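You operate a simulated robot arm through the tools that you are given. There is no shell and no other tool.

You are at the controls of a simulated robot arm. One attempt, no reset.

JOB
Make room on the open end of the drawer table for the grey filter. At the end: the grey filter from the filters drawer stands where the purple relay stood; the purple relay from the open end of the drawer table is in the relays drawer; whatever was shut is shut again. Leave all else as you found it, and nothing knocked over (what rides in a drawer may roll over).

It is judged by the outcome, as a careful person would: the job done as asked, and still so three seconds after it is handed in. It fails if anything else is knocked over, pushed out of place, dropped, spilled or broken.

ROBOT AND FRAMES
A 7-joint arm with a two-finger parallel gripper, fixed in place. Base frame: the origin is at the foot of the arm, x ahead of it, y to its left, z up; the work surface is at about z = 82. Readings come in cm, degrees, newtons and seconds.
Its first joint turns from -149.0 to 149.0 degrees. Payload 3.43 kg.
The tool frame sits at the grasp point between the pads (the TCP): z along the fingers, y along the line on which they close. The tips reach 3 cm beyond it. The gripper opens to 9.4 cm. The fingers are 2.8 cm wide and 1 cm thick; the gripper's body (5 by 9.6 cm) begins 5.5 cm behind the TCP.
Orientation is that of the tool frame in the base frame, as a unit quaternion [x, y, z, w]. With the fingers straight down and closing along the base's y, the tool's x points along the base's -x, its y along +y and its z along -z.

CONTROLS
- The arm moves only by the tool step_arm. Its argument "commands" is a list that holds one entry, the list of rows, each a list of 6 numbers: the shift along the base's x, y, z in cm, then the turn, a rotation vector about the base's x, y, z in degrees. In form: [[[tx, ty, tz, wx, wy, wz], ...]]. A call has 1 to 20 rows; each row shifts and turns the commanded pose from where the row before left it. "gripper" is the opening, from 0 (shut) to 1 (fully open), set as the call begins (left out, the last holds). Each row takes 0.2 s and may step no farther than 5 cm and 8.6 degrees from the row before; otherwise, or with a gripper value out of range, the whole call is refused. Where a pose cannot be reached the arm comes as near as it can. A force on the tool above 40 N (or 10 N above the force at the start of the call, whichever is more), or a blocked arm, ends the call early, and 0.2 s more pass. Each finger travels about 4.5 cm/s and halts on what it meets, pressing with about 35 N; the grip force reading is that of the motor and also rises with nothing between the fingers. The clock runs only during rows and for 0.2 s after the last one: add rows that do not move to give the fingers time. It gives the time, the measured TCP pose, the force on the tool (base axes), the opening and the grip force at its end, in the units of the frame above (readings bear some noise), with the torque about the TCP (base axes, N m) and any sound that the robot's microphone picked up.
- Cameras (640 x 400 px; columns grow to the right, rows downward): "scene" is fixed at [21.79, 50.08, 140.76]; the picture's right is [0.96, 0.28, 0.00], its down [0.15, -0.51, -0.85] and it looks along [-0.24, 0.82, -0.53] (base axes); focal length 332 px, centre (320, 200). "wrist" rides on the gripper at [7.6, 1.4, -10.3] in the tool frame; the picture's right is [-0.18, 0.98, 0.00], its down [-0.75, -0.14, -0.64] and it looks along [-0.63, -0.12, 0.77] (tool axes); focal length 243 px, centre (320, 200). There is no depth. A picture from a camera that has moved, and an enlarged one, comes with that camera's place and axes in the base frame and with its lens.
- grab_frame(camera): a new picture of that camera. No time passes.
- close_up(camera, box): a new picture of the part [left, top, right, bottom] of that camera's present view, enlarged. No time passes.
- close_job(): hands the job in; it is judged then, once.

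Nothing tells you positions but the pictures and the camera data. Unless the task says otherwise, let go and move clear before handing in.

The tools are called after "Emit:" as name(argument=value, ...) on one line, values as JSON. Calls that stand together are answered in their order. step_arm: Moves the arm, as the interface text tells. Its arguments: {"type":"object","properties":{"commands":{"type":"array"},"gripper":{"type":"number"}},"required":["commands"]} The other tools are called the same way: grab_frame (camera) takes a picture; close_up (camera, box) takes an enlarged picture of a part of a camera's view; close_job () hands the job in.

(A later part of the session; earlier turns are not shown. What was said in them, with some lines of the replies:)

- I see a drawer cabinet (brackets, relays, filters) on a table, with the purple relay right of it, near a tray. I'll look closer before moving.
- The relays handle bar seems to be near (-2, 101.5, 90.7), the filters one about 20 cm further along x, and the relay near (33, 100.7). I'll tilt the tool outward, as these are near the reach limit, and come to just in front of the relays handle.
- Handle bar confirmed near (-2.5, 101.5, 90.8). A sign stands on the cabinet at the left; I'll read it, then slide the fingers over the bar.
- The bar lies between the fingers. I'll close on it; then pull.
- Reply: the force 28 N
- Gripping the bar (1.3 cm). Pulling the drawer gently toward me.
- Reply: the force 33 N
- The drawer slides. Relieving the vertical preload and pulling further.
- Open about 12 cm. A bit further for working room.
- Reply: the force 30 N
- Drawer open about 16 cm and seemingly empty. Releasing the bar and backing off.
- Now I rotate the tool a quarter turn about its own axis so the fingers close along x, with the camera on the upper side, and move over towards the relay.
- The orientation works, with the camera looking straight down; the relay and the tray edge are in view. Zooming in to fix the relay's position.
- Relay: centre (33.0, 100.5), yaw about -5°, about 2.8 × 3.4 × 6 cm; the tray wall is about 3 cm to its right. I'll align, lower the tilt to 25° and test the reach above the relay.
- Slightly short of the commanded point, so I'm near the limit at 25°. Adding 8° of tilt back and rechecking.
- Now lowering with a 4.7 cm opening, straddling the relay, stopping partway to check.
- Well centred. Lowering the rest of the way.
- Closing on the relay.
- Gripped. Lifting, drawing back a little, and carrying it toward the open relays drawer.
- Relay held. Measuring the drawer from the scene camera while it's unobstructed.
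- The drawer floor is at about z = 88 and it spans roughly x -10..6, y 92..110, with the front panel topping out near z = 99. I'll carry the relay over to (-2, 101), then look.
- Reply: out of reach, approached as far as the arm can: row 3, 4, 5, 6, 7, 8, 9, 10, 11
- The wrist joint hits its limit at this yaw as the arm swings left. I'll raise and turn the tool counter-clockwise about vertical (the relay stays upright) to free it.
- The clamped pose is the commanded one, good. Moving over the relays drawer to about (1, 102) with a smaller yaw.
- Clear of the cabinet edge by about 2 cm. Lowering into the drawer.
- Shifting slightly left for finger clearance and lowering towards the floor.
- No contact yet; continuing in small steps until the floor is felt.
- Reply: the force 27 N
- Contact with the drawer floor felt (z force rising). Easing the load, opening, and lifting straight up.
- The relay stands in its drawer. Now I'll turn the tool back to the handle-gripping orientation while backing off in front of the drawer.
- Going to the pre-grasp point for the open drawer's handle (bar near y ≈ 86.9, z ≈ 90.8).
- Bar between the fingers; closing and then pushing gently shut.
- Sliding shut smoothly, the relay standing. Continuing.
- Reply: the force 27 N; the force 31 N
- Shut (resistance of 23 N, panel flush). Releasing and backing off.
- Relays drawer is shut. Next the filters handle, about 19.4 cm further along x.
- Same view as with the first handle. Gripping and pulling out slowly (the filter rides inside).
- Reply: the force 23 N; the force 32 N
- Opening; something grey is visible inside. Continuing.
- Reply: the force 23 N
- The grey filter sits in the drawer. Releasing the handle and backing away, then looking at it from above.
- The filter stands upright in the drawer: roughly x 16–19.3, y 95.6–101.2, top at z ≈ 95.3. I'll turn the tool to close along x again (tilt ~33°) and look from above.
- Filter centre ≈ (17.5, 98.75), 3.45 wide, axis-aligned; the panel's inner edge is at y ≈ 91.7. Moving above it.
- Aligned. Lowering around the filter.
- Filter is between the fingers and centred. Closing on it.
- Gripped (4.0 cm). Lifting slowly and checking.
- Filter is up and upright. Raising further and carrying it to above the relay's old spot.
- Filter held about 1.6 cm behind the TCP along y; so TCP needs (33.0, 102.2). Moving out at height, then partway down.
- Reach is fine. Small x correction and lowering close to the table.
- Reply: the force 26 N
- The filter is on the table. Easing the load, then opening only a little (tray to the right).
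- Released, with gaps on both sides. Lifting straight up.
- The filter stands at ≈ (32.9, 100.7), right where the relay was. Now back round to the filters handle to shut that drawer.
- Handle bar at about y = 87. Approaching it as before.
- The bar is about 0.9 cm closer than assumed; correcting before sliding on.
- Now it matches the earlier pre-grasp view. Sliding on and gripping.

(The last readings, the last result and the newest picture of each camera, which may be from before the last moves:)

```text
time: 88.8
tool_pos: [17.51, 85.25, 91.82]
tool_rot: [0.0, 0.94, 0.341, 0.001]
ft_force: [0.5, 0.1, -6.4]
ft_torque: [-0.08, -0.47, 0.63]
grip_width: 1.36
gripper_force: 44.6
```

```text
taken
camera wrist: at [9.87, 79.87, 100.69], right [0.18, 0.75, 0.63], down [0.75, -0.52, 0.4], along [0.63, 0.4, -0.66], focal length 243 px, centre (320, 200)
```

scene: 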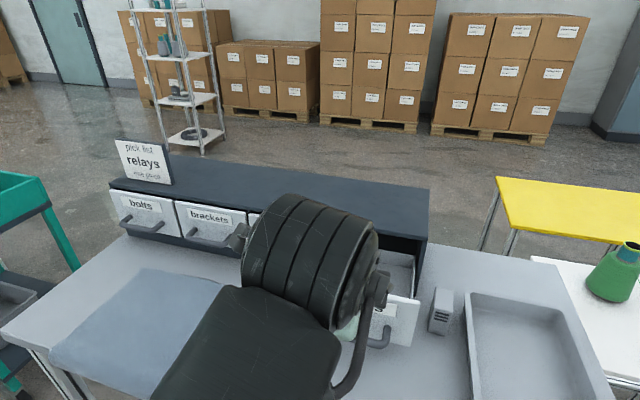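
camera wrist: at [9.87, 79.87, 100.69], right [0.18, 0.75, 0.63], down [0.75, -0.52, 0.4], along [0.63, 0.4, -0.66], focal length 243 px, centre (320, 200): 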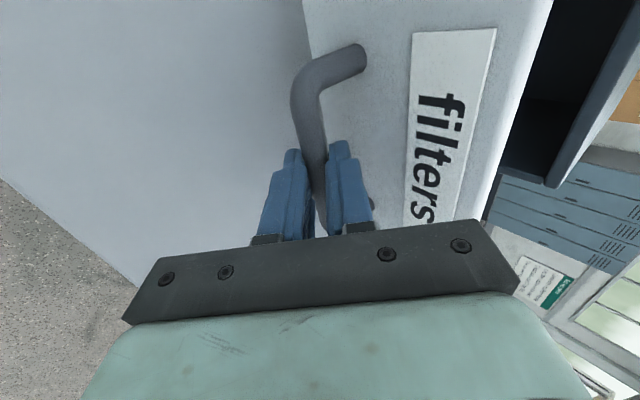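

Gripped. Pushing the filters drawer shut.

Emit:
step_arm(commands=[[[0, 0.5, 0, 0, 0, 0], [0, 0.8, 0, 0, 0, 0], [0, 1, 0, 0, 0, 0], [0, 1, 0, 0, 0, 0], [0, 1, 0, 0, 0, 0], [0, 1, 0, 0, 0, 0], [0, 1, 0, 0, 0, 0], [0, 1, 0, 0, 0, 0]]])

Emit:
step_arm(commands=[[[0, 1, 0, 0, 0, 0], [0, 1, 0, 0, 0, 0], [0, 1, 0, 0, 0, 0], [0, 1, 0, 0, 0, 0], [0, 1, 0, 0, 0, 0], [0, 1, 0, 0, 0, 0], [0, 0.6, 0, 0, 0, 0], [0, 0, 0, 0, 0, 0]]])

Emit:
close_up(camera="scene", box=[240, 190, 500, 350])

```text
time: 90.6
tool_pos: [17.45, 92.55, 91.91]
tool_rot: [0.001, 0.939, 0.344, 0.002]
ft_force: [16.7, 1.3, 24.9]
ft_torque: [0.28, -1.37, -0.03]
grip_width: 1.34
gripper_force: 45.0
```

```text
time: 92.4
tool_pos: [17.64, 99.1, 91.76]
tool_rot: [0.001, 0.939, 0.343, 0.0]
ft_force: [8.5, -0.2, 20.2]
ft_torque: [0.23, -0.24, 0.95]
grip_width: 1.33
gripper_force: 44.8
```

```text
2.46 times, centred on (370, 270) of scene
camera zoom: at [21.79, 50.08, 140.76], right [0.96, 0.28, 0.0], down [0.15, -0.51, -0.85], along [-0.24, 0.82, -0.53], focal length 816 px, centre (197, 28)
```

zoom: 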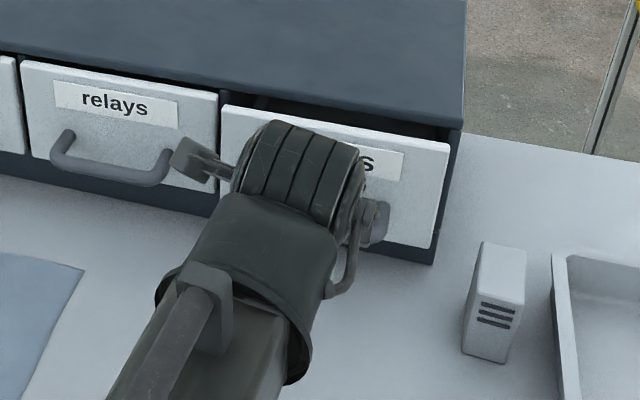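

Almost shut; finishing gently until it resists.

Emit:
step_arm(commands=[[[0, 0.4, 0.15, 0, 0, 0], [0, 0.4, 0, 0, 0, 0], [0, 0.3, 0, 0, 0, 0], [0, 0.3, 0, 0, 0, 0]]])

Emit:
close_up(camera="scene", box=[240, 190, 500, 350])

```text
time: 93.4
tool_pos: [17.57, 100.44, 91.9]
tool_rot: [0.001, 0.94, 0.341, 0.0]
ft_force: [10.9, -9.8, 1.4]
ft_torque: [-0.15, -0.01, 1.19]
grip_width: 1.35
gripper_force: 44.7
```

```text
2.46 times, centred on (370, 270) of scene
camera zoom: at [21.79, 50.08, 140.76], right [0.96, 0.28, 0.0], down [0.15, -0.51, -0.85], along [-0.24, 0.82, -0.53], focal length 816 px, centre (197, 28)
```

zoom: 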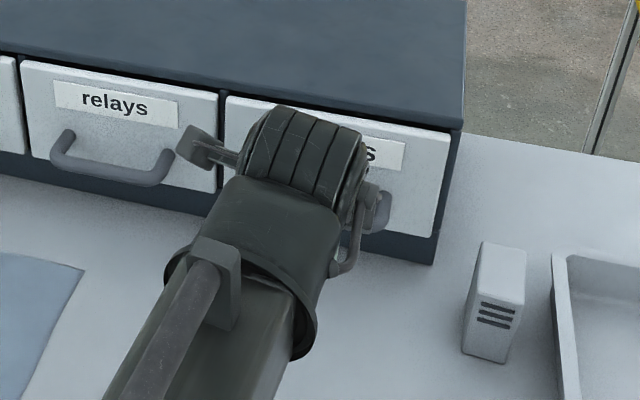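

Emit:
step_arm(commands=[[[0, 0.2, 0, 0, 0, 0], [0, 0, 0, 0, 0, 0]]])

Emit:
step_arm(commands=[[[0, -0.1, 0, 0, 0, 0], [0, 0, 0, 0, 0, 0], [0, 0, 0, 0, 0, 0], [0, 0, 0, 0, 0, 0], [0, -1.28, 1.53, 0, 0, 0], [0, -1.28, 1.53, 0, 0, 0], [0, -1.28, 1.53, 0, 0, 0], [0, -1.28, 1.53, 0, 0, 0], [0, -1.28, 1.53, 0, 0, 0], [-3, 0, 4, 0, 0, 0], [-4, 0, 4, 0, 0, 0], [-4, 0, 4, 0, 0, 0], [-4, 0, 2, 0, 0, 0], [-4, 0, 0, 0, 0, 0], [-4, 0, 0, 0, 0, 0], [0, 0, 0, 0, 0, 0]]], gripper=0.34)

Emit:
grab_frame(camera="scene")

Emit:
close_up(camera="scene", box=[240, 190, 500, 350])

```text
time: 94.2
tool_pos: [17.46, 100.42, 91.82]
tool_rot: [0.0, 0.941, 0.338, 0.002]
ft_force: [3.5, -8.3, 6.0]
ft_torque: [-0.06, 0.22, 1.08]
grip_width: 1.35
gripper_force: 45.2
stopped in row 2: the force on the tool passed its limit at 41 N (the readings are from after the stop); the commanded pose is now the measured one
```

```text
refused: row 11 steps farther than a row can; nothing moved
```

```text
taken
```

scene: 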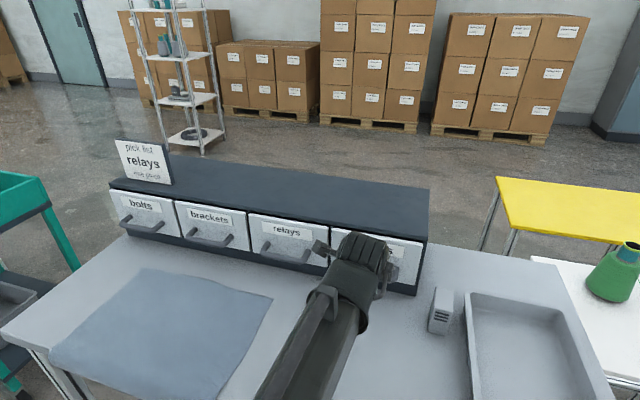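

```text
2.46 times, centred on (370, 270) of scene
camera zoom: at [21.79, 50.08, 140.76], right [0.96, 0.28, 0.0], down [0.15, -0.51, -0.85], along [-0.24, 0.82, -0.53], focal length 816 px, centre (197, 28)
```

zoom: 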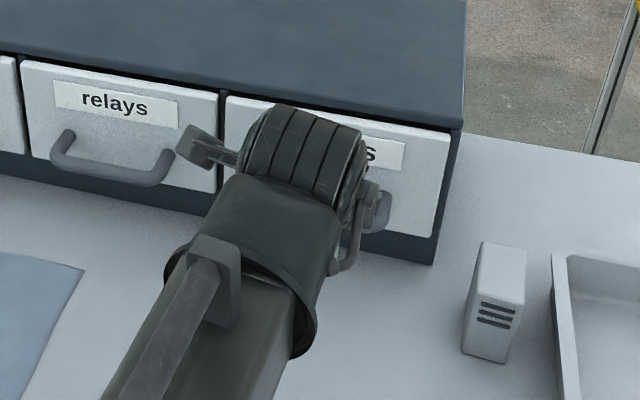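

The drawer is hard against its stop, so it's shut. Releasing and backing away.

Emit:
step_arm(commands=[[[0, 0, 0, 0, 0, 0], [0, 0, 0, 0, 0, 0], [0, 0, 0, 0, 0, 0], [0, 0, 0, 0, 0, 0], [0, -1.28, 1.53, 0, 0, 0], [0, -1.28, 1.53, 0, 0, 0], [0, -1.28, 1.53, 0, 0, 0], [0, -1.28, 1.53, 0, 0, 0], [0, -1.28, 1.53, 0, 0, 0], [-2, -1, 3, 0, 0, 0], [-3, -1, 3, 0, 0, 0], [-3, -1, 3, 0, 0, 0], [-3, -1, 2, 0, 0, 0], [-3, 0, 2, 0, 0, 0], [-3, 0, 0, 0, 0, 0], [-3, 0, 0, 0, 0, 0], [-3, 0, 0, 0, 0, 0], [0, 0, 0, 0, 0, 0]]], gripper=0.34)

Emit:
grab_frame(camera="scene")

Emit:
close_up(camera="scene", box=[240, 190, 500, 350])

Emit:
grab_frame(camera="wrist")

```text
time: 98.0
tool_pos: [-5.54, 90.19, 112.44]
tool_rot: [0.001, 0.941, 0.338, 0.002]
ft_force: [0.2, 0.4, -0.3]
ft_torque: [-0.01, -0.02, -0.03]
grip_width: 3.2
gripper_force: 0.0
```

```text
taken
```

scene: 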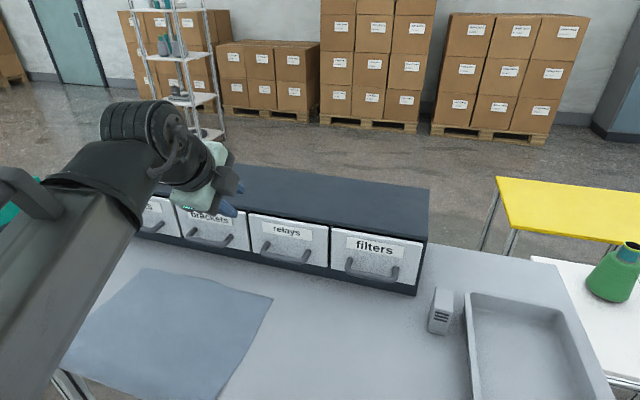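

```text
2.46 times, centred on (370, 270) of scene
camera zoom: at [21.79, 50.08, 140.76], right [0.96, 0.28, 0.0], down [0.15, -0.51, -0.85], along [-0.24, 0.82, -0.53], focal length 816 px, centre (197, 28)
```

zoom: 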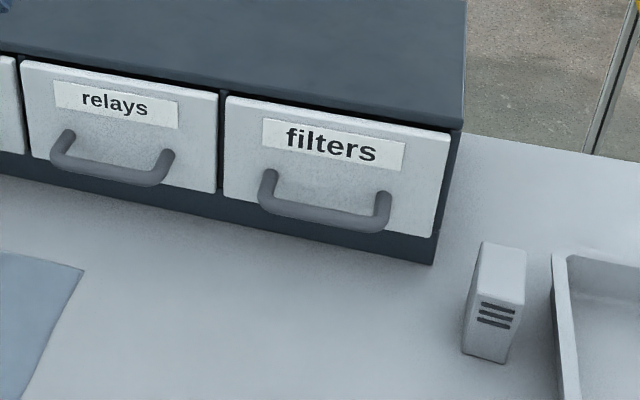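

```text
taken
camera wrist: at [-13.17, 84.79, 121.33], right [0.18, 0.76, 0.63], down [0.75, -0.52, 0.41], along [0.63, 0.4, -0.67], focal length 243 px, centre (320, 200)
```

wrist: 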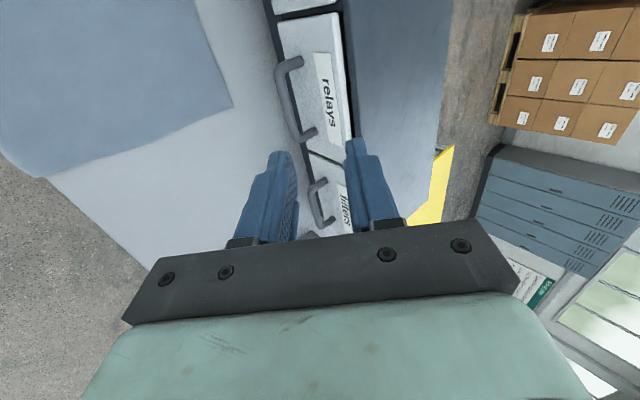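

Both drawers are shut flush, the grey filter stands where the relay stood, the relay is in its drawer, and nothing else looks changed. The arm is clear, so I'm handing in.

Emit:
close_job()

```text
The job is handed in.
```

The job is done and handed in. The grey filter stands upright where the purple relay stood, within a few millimetres of its spot. The relay is in the relays drawer.

- **Drawers:** both the relays and filters drawers are shut again. I pushed each one until it resisted, and both sit flush in the last picture.
- **Relay:** it was standing upright the last time I saw it, with its drawer partly closed.
- **Everything else:** nothing else on the table looked moved or knocked over. The arm hides the "pick list" sign in the final picture, but it was still standing after the last drawer was shut.
- **One force stop:** a push of 41 N ended one call early, when the filters drawer was already against its stop. I saw no harm from it.
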